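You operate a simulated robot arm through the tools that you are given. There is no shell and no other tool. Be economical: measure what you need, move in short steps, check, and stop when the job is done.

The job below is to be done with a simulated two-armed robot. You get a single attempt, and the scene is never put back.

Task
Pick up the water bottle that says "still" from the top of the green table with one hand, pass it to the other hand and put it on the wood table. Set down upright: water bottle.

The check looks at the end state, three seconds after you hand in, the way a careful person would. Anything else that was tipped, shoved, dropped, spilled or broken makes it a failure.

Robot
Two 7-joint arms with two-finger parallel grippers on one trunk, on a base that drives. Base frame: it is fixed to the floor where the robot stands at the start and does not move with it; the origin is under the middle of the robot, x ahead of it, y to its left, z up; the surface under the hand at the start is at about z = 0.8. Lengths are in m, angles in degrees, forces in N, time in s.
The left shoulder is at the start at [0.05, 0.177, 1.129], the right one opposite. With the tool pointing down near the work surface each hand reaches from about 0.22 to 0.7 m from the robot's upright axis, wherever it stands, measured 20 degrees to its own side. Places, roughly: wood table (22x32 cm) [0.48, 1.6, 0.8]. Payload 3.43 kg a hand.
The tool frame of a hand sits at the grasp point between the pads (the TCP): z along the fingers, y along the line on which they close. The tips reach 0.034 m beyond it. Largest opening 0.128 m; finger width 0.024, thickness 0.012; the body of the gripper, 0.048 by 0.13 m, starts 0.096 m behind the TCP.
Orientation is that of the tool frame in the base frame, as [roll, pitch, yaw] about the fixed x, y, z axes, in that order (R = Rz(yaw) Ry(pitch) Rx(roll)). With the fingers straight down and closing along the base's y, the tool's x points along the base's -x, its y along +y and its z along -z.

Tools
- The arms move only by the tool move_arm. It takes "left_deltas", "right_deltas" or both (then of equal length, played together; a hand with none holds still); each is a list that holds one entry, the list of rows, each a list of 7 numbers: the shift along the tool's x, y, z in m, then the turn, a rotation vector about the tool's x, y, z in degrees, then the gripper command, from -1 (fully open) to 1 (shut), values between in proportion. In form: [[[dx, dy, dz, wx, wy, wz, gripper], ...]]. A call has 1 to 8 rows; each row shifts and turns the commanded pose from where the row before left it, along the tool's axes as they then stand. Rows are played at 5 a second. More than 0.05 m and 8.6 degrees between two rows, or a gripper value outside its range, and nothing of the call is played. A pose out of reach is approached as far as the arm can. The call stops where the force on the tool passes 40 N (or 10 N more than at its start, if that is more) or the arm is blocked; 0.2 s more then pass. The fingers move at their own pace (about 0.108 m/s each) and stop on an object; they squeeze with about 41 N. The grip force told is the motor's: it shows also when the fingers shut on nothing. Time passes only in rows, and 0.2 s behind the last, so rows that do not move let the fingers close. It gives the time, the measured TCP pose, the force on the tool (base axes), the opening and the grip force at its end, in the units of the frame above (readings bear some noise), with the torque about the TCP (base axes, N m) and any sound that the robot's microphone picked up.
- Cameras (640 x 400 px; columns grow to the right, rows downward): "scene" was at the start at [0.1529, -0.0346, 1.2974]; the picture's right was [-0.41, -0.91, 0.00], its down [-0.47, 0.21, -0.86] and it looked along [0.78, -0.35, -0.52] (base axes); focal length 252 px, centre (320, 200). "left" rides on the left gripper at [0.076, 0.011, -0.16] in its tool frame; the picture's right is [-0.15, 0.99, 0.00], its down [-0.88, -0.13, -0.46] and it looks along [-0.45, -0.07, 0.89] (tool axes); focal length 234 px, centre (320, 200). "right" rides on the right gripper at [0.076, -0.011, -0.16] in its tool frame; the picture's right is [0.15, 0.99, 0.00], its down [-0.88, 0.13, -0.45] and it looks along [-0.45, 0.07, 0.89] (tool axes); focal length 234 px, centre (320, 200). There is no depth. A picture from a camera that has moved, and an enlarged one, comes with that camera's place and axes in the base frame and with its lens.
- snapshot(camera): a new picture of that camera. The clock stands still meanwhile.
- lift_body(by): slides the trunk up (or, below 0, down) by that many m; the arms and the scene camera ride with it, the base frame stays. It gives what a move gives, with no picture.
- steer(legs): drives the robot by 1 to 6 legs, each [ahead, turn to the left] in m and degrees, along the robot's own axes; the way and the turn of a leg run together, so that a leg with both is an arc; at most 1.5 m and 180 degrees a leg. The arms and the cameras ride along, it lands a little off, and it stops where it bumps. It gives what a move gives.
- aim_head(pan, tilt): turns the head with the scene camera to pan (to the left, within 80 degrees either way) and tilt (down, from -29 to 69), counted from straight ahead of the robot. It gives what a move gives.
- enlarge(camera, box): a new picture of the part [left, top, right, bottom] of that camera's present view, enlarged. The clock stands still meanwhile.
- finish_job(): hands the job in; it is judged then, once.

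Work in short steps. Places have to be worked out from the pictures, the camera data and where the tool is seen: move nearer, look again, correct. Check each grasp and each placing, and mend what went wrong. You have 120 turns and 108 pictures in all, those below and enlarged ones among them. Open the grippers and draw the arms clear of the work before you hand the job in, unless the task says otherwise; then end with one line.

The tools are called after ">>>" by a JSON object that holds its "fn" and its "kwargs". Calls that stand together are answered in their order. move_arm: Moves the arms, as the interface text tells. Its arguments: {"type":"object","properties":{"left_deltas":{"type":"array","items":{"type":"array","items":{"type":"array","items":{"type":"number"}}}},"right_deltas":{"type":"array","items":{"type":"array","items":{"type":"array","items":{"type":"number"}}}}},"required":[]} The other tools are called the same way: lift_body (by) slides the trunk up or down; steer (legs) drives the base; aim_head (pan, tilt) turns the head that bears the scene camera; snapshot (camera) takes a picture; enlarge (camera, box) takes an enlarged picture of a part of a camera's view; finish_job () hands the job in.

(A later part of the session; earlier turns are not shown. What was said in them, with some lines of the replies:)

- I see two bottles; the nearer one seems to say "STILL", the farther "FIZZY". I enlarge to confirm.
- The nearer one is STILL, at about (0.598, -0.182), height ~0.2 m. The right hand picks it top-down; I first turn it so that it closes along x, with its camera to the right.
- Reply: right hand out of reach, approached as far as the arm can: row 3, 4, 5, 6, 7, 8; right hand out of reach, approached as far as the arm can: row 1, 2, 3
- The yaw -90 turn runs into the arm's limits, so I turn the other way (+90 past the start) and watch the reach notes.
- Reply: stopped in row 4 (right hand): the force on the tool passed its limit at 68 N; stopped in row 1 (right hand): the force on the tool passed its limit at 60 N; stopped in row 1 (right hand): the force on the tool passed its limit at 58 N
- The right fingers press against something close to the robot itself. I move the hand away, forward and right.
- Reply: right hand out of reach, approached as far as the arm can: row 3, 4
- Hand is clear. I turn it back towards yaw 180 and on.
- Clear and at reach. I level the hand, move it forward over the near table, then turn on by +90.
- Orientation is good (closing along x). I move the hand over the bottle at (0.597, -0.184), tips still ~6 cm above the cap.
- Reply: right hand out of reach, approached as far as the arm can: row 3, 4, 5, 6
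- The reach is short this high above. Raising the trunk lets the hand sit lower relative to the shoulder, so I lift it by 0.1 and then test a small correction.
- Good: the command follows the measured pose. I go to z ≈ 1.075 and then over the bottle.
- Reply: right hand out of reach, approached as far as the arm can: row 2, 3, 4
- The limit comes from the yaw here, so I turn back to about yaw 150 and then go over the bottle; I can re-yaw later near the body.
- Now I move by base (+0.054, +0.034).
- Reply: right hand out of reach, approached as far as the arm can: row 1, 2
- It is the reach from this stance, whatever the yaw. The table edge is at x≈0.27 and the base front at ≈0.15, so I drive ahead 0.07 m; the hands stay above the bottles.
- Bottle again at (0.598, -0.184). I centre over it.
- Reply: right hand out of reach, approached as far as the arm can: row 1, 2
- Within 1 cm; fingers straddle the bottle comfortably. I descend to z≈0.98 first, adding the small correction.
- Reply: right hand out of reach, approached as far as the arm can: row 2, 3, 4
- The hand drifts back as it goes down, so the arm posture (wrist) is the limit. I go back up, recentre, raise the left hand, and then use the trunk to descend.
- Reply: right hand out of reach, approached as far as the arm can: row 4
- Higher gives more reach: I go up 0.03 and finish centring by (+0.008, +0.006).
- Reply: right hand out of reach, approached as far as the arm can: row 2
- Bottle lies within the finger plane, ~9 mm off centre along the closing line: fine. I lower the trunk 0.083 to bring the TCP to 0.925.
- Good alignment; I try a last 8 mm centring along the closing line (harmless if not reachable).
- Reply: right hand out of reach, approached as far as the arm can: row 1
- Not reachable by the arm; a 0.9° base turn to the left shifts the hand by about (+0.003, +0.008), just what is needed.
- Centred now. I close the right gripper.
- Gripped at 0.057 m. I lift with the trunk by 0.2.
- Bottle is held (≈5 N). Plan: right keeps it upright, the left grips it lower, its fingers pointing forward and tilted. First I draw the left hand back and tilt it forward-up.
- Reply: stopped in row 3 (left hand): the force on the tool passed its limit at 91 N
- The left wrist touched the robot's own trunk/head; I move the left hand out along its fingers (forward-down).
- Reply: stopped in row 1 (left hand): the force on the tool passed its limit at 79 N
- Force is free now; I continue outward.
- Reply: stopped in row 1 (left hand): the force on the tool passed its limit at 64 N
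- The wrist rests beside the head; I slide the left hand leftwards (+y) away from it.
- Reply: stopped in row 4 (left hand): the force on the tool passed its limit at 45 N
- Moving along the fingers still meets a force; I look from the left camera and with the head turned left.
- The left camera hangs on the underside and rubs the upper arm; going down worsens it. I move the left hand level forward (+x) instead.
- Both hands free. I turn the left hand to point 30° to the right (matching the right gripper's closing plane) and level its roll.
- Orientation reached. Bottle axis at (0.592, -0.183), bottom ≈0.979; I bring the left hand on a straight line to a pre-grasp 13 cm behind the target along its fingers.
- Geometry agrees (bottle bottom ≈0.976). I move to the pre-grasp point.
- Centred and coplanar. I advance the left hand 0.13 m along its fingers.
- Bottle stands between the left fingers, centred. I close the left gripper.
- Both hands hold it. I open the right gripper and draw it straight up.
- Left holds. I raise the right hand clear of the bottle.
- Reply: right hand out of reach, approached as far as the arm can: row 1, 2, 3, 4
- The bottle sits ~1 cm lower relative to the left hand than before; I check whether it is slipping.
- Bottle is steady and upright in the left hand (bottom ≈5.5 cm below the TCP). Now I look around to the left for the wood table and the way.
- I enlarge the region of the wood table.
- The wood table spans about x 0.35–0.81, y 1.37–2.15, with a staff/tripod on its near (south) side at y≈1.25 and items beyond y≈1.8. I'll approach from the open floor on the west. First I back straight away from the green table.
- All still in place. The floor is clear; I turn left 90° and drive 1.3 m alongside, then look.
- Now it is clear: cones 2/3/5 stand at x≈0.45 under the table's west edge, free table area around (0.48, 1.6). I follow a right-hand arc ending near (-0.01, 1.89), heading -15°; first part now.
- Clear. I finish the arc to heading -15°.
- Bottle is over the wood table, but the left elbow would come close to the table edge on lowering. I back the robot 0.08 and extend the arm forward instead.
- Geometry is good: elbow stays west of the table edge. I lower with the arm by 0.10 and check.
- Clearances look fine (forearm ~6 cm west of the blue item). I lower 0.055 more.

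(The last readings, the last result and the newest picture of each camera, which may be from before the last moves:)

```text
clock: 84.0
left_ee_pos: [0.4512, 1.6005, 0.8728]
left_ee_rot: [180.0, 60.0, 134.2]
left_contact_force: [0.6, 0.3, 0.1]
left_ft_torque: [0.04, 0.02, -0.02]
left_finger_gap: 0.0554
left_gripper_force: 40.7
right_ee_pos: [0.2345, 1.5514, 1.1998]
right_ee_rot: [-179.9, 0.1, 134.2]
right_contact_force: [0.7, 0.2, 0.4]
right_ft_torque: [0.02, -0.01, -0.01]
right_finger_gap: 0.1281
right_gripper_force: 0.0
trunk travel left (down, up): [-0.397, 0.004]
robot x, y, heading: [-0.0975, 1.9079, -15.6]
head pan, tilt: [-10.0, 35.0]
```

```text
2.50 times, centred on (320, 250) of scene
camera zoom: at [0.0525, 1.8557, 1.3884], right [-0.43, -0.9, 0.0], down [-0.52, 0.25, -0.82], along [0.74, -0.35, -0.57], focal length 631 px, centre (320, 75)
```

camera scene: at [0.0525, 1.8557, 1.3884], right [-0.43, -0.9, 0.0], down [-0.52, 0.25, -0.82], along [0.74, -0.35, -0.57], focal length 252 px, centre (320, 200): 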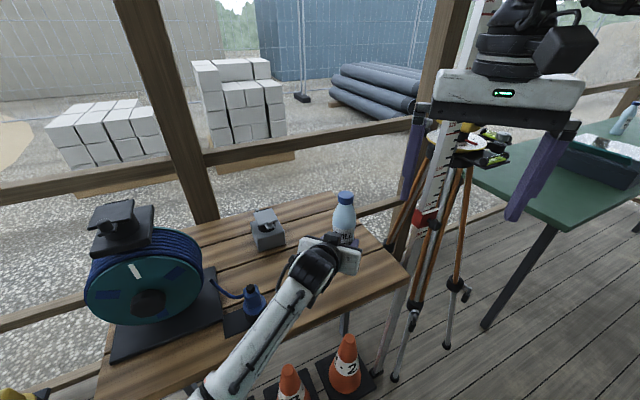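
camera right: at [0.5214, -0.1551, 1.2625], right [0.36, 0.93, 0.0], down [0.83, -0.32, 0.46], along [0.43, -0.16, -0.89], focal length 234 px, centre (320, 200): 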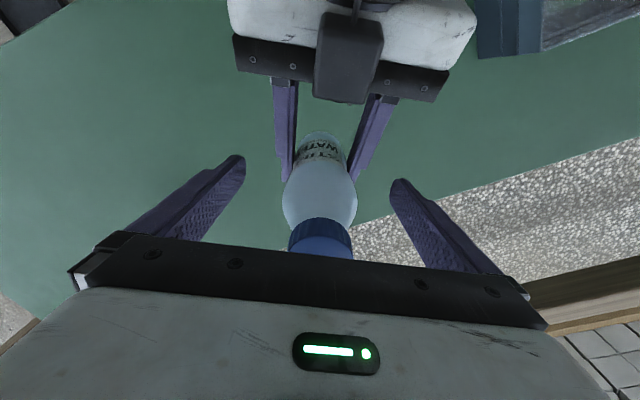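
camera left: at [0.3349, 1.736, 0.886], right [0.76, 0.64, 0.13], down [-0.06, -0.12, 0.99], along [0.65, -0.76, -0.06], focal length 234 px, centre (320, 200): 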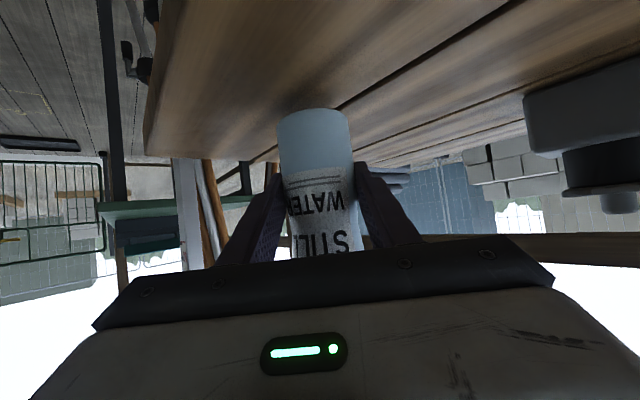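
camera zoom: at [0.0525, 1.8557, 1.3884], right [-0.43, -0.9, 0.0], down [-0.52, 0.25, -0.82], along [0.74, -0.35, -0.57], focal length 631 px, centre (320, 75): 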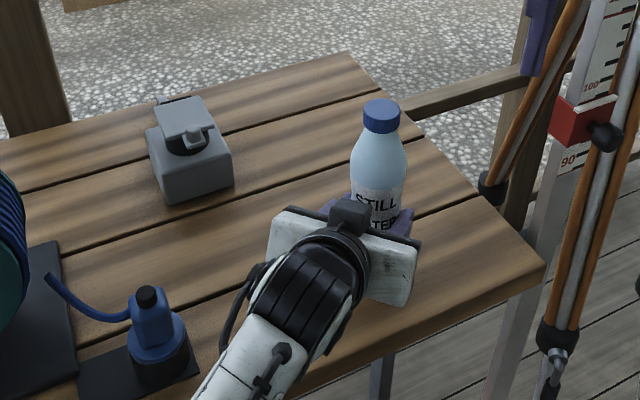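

Remaining gap ≈1.5–2 cm. I lower 0.012, then creep.

>>> {"fn": "move_arm", "kwargs": {"left_deltas": [[[0.0052, 0, 0.003, 0, 0, 0, 1], [0.0052, 0, 0.003, 0, 0, 0, 1], [0, 0, 0, 0, 0, 0, 1]]]}}

>>> {"fn": "move_arm", "kwargs": {"left_deltas": [[[0.0017, 0, 0.001, 0, 0, 0, 1], [0.0017, 0, 0.001, 0, 0, 0, 1], [0, 0, 0, 0, 0, 0, 1]]]}}

>>> {"fn": "snapshot", "kwargs": {"camera": "left"}}

```text
clock: 84.8
left_ee_pos: [0.4519, 1.602, 0.8607]
left_ee_rot: [180.0, 59.9, 134.2]
left_contact_force: [0.0, 0.2, 0.1]
left_ft_torque: [0.02, 0.0, -0.01]
left_finger_gap: 0.0558
left_gripper_force: 40.8
right_ee_pos: [0.2348, 1.5513, 1.2002]
right_ee_rot: [-179.9, 0.2, 134.2]
right_contact_force: [-0.2, 0.3, -0.1]
right_ft_torque: [0.0, 0.0, -0.01]
right_finger_gap: 0.1281
right_gripper_force: 0.0
trunk travel left (down, up): [-0.397, 0.004]
robot x, y, heading: [-0.0953, 1.9093, -15.4]
head pan, tilt: [-10.0, 35.0]
```

```text
clock: 85.6
left_ee_pos: [0.4517, 1.6008, 0.8596]
left_ee_rot: [179.8, 60.5, 134.1]
left_contact_force: [1.1, 2.1, 7.6]
left_ft_torque: [0.38, -0.23, 0.0]
left_finger_gap: 0.0556
left_gripper_force: 41.5
right_ee_pos: [0.2334, 1.5521, 1.2026]
right_ee_rot: [-180.0, 0.1, 134.2]
right_contact_force: [-0.2, -0.3, -0.4]
right_ft_torque: [0.0, 0.02, 0.04]
right_finger_gap: 0.128
right_gripper_force: 0.1
trunk travel left (down, up): [-0.397, 0.004]
robot x, y, heading: [-0.0932, 1.91, -15.3]
head pan, tilt: [-10.0, 35.0]
```

```text
52 pictures are left
camera left: at [0.3347, 1.7359, 0.8725], right [0.76, 0.64, 0.13], down [-0.07, -0.12, 0.99], along [0.65, -0.76, -0.05], focal length 234 px, centre (320, 200)
```

left: 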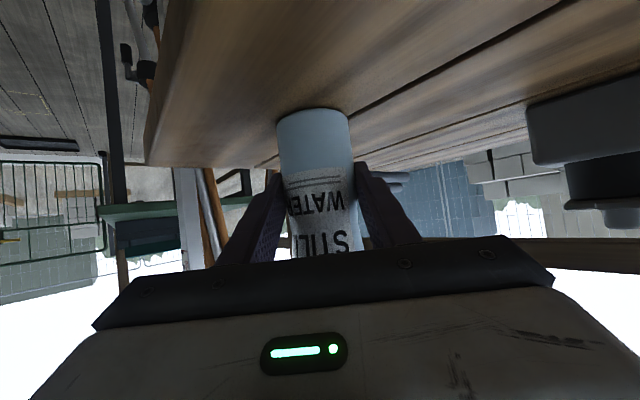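

Contact: 7.6 N upward, bottle bottom on the wood. I open the left gripper gradually.

>>> {"fn": "move_arm", "kwargs": {"left_deltas": [[[0, 0, 0, 0, 0, 0, 0.05], [0, 0, 0, 0, 0, 0, 0.0], [0, 0, 0, 0, 0, 0, -0.2], [0, 0, 0, 0, 0, 0, -0.5], [0, 0, 0, 0, 0, 0, -1], [0, 0, 0, 0, 0, 0, -1], [0, 0, 0, 0, 0, 0, -1]]]}}

>>> {"fn": "snapshot", "kwargs": {"camera": "left"}}

>>> {"fn": "enlarge", "kwargs": {"camera": "scene", "box": [220, 170, 420, 330]}}

```text
clock: 87.2
left_ee_pos: [0.4506, 1.6017, 0.8565]
left_ee_rot: [179.9, 60.1, 134.2]
left_contact_force: [0.6, 0.1, -0.4]
left_ft_torque: [-0.01, 0.05, 0.03]
left_finger_gap: 0.1281
left_gripper_force: 0.1
right_ee_pos: [0.234, 1.5515, 1.2002]
right_ee_rot: [-180.0, 0.0, 134.3]
right_contact_force: [-0.2, 0.6, -0.1]
right_ft_torque: [-0.02, 0.0, -0.03]
right_finger_gap: 0.1281
right_gripper_force: 0.1
trunk travel left (down, up): [-0.397, 0.004]
robot x, y, heading: [-0.0983, 1.9123, -15.3]
head pan, tilt: [-10.0, 35.0]
```

```text
51 pictures are left
camera left: at [0.3342, 1.7363, 0.8704], right [0.76, 0.64, 0.13], down [-0.06, -0.12, 0.99], along [0.65, -0.76, -0.05], focal length 234 px, centre (320, 200)
```

left: 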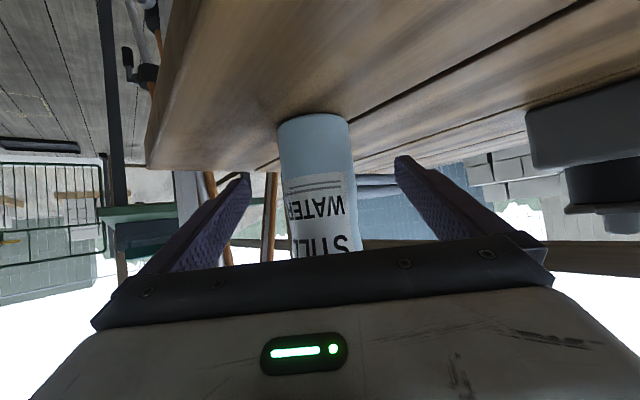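

```text
2.50 times, centred on (320, 250) of scene
camera zoom: at [0.0521, 1.8559, 1.3885], right [-0.43, -0.9, 0.0], down [-0.52, 0.25, -0.82], along [0.74, -0.35, -0.57], focal length 631 px, centre (320, 75)
```

zoom: 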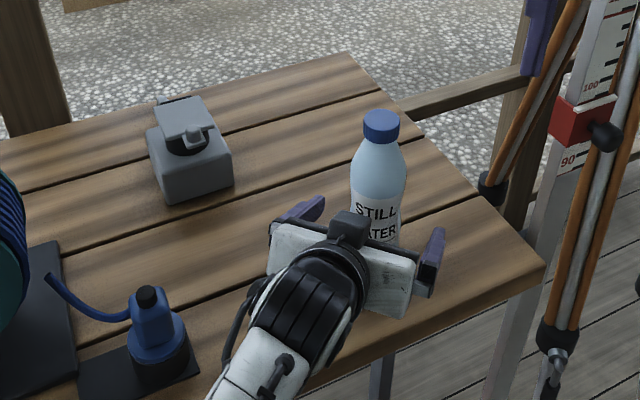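

Bottle stands free and upright. I retreat the left hand along its fingers (back and up).

>>> {"fn": "move_arm", "kwargs": {"left_deltas": [[[0, 0, -0.02, 0, 0, 0, -1], [0, 0, -0.03, 0, 0, 0, -1], [0, 0, -0.03, 0, 0, 0, -1], [0, 0, -0.03, 0, 0, 0, -1], [0, 0, -0.03, 0, 0, 0, -1], [0, 0, 0, 0, 0, 0, -1]]]}}

>>> {"fn": "snapshot", "kwargs": {"camera": "scene"}}

```text
clock: 88.4
left_ee_pos: [0.413, 1.6652, 1.0068]
left_ee_rot: [169.3, 68.3, 124.5]
left_contact_force: [0.5, -0.1, 0.5]
left_ft_torque: [-0.03, 0.02, -0.02]
left_finger_gap: 0.1278
left_gripper_force: 0.0
right_ee_pos: [0.2341, 1.5523, 1.2004]
right_ee_rot: [180.0, 0.1, 134.2]
right_contact_force: [-0.3, 0.5, 0.1]
right_ft_torque: [0.0, -0.01, 0.05]
right_finger_gap: 0.128
right_gripper_force: 0.1
trunk travel left (down, up): [-0.397, 0.004]
robot x, y, heading: [-0.0922, 1.9099, -15.2]
head pan, tilt: [-10.0, 35.0]
stopped in row 5 (left hand): the arm was blocked; the commanded pose is now the measured one
```

```text
49 pictures are left
camera scene: at [0.0521, 1.856, 1.3885], right [-0.43, -0.9, 0.0], down [-0.52, 0.25, -0.82], along [0.74, -0.35, -0.57], focal length 252 px, centre (320, 200)
```

scene: 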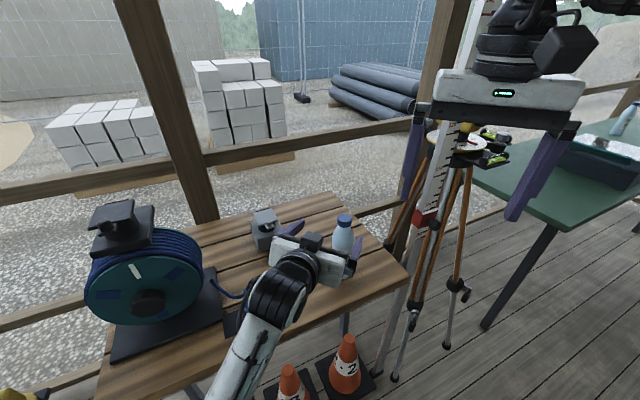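

The arm was blocked by something; I look closely at the surroundings of the forearm before moving on.

>>> {"fn": "enlarge", "kwargs": {"camera": "scene", "box": [180, 200, 400, 400]}}

>>> {"fn": "aim_head", "kwargs": {"pan": 25, "tilt": 55}}

>>> {"fn": "snapshot", "kwargs": {"camera": "scene"}}

```text
2.00 times, centred on (290, 300) of scene
camera zoom: at [0.0521, 1.856, 1.3885], right [-0.43, -0.9, 0.0], down [-0.52, 0.25, -0.82], along [0.74, -0.35, -0.57], focal length 505 px, centre (380, 0)
```

zoom: 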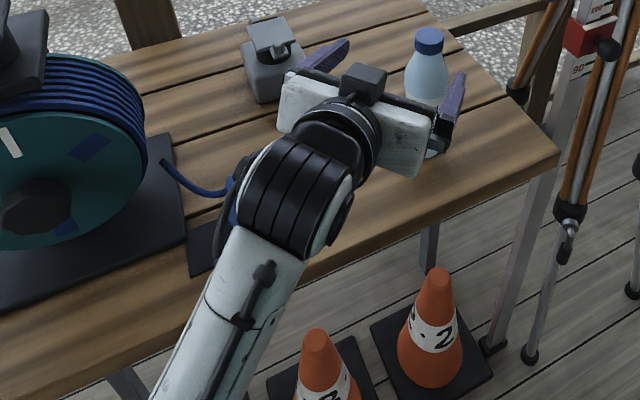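

```text
clock: 89.4
left_ee_pos: [0.413, 1.6668, 1.0051]
left_ee_rot: [169.2, 68.2, 124.5]
left_contact_force: [0.1, 0.0, -0.5]
left_ft_torque: [0.02, 0.0, 0.04]
left_finger_gap: 0.128
left_gripper_force: 0.2
right_ee_pos: [0.2334, 1.5522, 1.2]
right_ee_rot: [180.0, 0.1, 134.1]
right_contact_force: [0.1, 0.2, -0.9]
right_ft_torque: [0.02, -0.02, 0.0]
right_finger_gap: 0.1281
right_gripper_force: 0.1
trunk travel left (down, up): [-0.397, 0.004]
robot x, y, heading: [-0.0982, 1.9051, -15.4]
head pan, tilt: [25.0, 55.0]
```

```text
47 pictures are left
camera scene: at [0.0437, 1.9056, 1.3603], right [0.17, -0.99, 0.0], down [-0.81, -0.14, -0.57], along [0.57, 0.09, -0.82], focal length 252 px, centre (320, 200)
```

scene: 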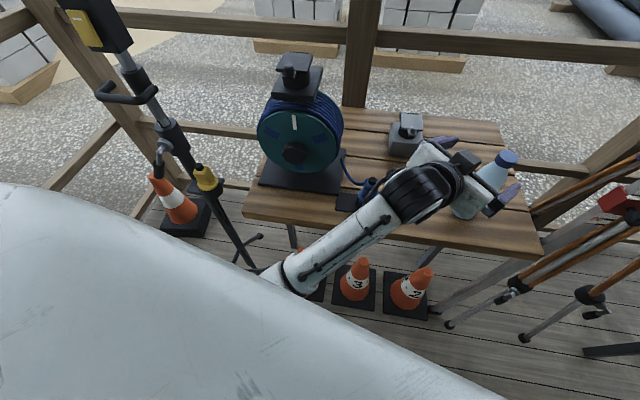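

Nothing is disturbed; the elbow is likely against the robot's own body. The fingers are already behind the cap, so I try raising the left hand straight up in small steps.

>>> {"fn": "move_arm", "kwargs": {"left_deltas": [[[-0.0139, 0.001, -0.0055, 0, 0, 0, -1], [-0.0139, 0.001, -0.0055, 0, 0, 0, -1], [-0.0139, 0.001, -0.0055, 0, 0, 0, -1], [-0.0139, 0.001, -0.0055, 0, 0, 0, -1], [0, 0, 0, 0, 0, 0, -1]]]}}

>>> {"fn": "snapshot", "kwargs": {"camera": "scene"}}

```text
clock: 90.6
left_ee_pos: [0.4133, 1.6668, 1.0663]
left_ee_rot: [169.1, 68.3, 124.4]
left_contact_force: [-0.7, -0.4, -0.2]
left_ft_torque: [0.01, -0.03, 0.04]
left_finger_gap: 0.128
left_gripper_force: 0.2
right_ee_pos: [0.233, 1.552, 1.2006]
right_ee_rot: [180.0, 0.1, 134.1]
right_contact_force: [0.7, 0.3, -0.2]
right_ft_torque: [0.03, 0.01, 0.03]
right_finger_gap: 0.128
right_gripper_force: 0.0
trunk travel left (down, up): [-0.397, 0.004]
robot x, y, heading: [-0.0952, 1.9141, -15.3]
head pan, tilt: [25.0, 55.0]
```

```text
46 pictures are left
camera scene: at [0.0437, 1.9057, 1.3603], right [0.17, -0.99, 0.0], down [-0.81, -0.14, -0.57], along [0.57, 0.1, -0.82], focal length 252 px, centre (320, 200)
```

scene: 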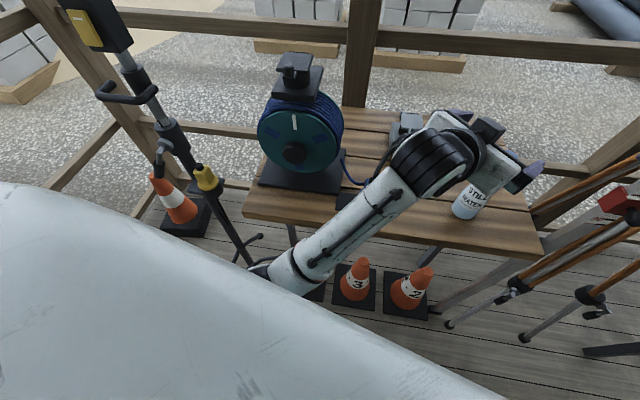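

Fingers are now above the bottle. I drive back 0.3 m from the table with the arms clear.

>>> {"fn": "steer", "kwargs": {"legs": [[-0.3, 0]]}}

>>> {"fn": "aim_head", "kwargs": {"pan": -8, "tilt": 30}}

>>> {"fn": "snapshot", "kwargs": {"camera": "scene"}}

```text
clock: 92.6
left_ee_pos: [0.1236, 1.7448, 1.0675]
left_ee_rot: [169.1, 68.2, 124.3]
left_contact_force: [-0.6, -0.8, 0.6]
left_ft_torque: [0.02, -0.01, 0.03]
left_finger_gap: 0.128
left_gripper_force: 0.1
right_ee_pos: [-0.0565, 1.631, 1.2021]
right_ee_rot: [-180.0, 0.1, 134.0]
right_contact_force: [-0.3, -0.1, 0.0]
right_ft_torque: [0.0, -0.01, 0.03]
right_finger_gap: 0.1278
right_gripper_force: 0.0
trunk travel left (down, up): [-0.397, 0.004]
robot x, y, heading: [-0.3852, 1.9888, -15.6]
head pan, tilt: [25.0, 55.0]
```

```text
clock: 93.6
left_ee_pos: [0.123, 1.7447, 1.0664]
left_ee_rot: [169.3, 68.3, 124.5]
left_contact_force: [-0.1, -0.8, 0.0]
left_ft_torque: [0.02, 0.01, 0.0]
left_finger_gap: 0.128
left_gripper_force: 0.1
right_ee_pos: [-0.0549, 1.6301, 1.2009]
right_ee_rot: [179.9, 0.1, 134.0]
right_contact_force: [-0.1, 0.2, -0.5]
right_ft_torque: [0.0, -0.01, 0.0]
right_finger_gap: 0.1279
right_gripper_force: 0.2
trunk travel left (down, up): [-0.397, 0.004]
robot x, y, heading: [-0.3851, 1.9867, -15.4]
head pan, tilt: [-8.0, 30.0]
```

```text
45 pictures are left
camera scene: at [-0.2332, 1.9375, 1.3962], right [-0.4, -0.92, 0.0], down [-0.46, 0.2, -0.87], along [0.79, -0.35, -0.5], focal length 252 px, centre (320, 200)
```

scene: 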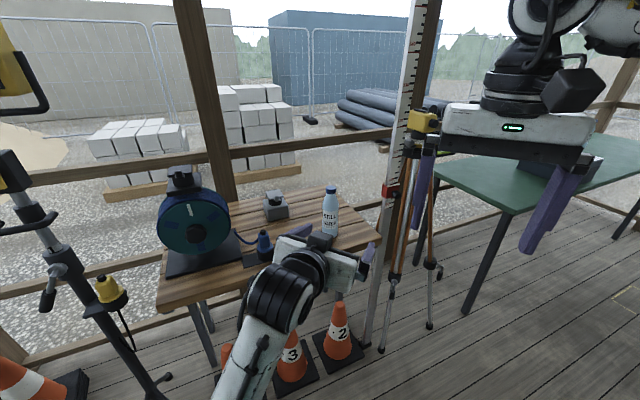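

The still-water bottle stands upright and alone on the wood table, nothing else is disturbed, and both grippers are open and clear.

>>> {"fn": "finish_job", "kwargs": {}}

```text
The job is handed in.
```

I picked up the "still" water bottle from the green table with the right hand, passed it to the left hand and set it down on the wood table. In the last picture it stands upright with nothing else disturbed, and both grippers are open and clear.
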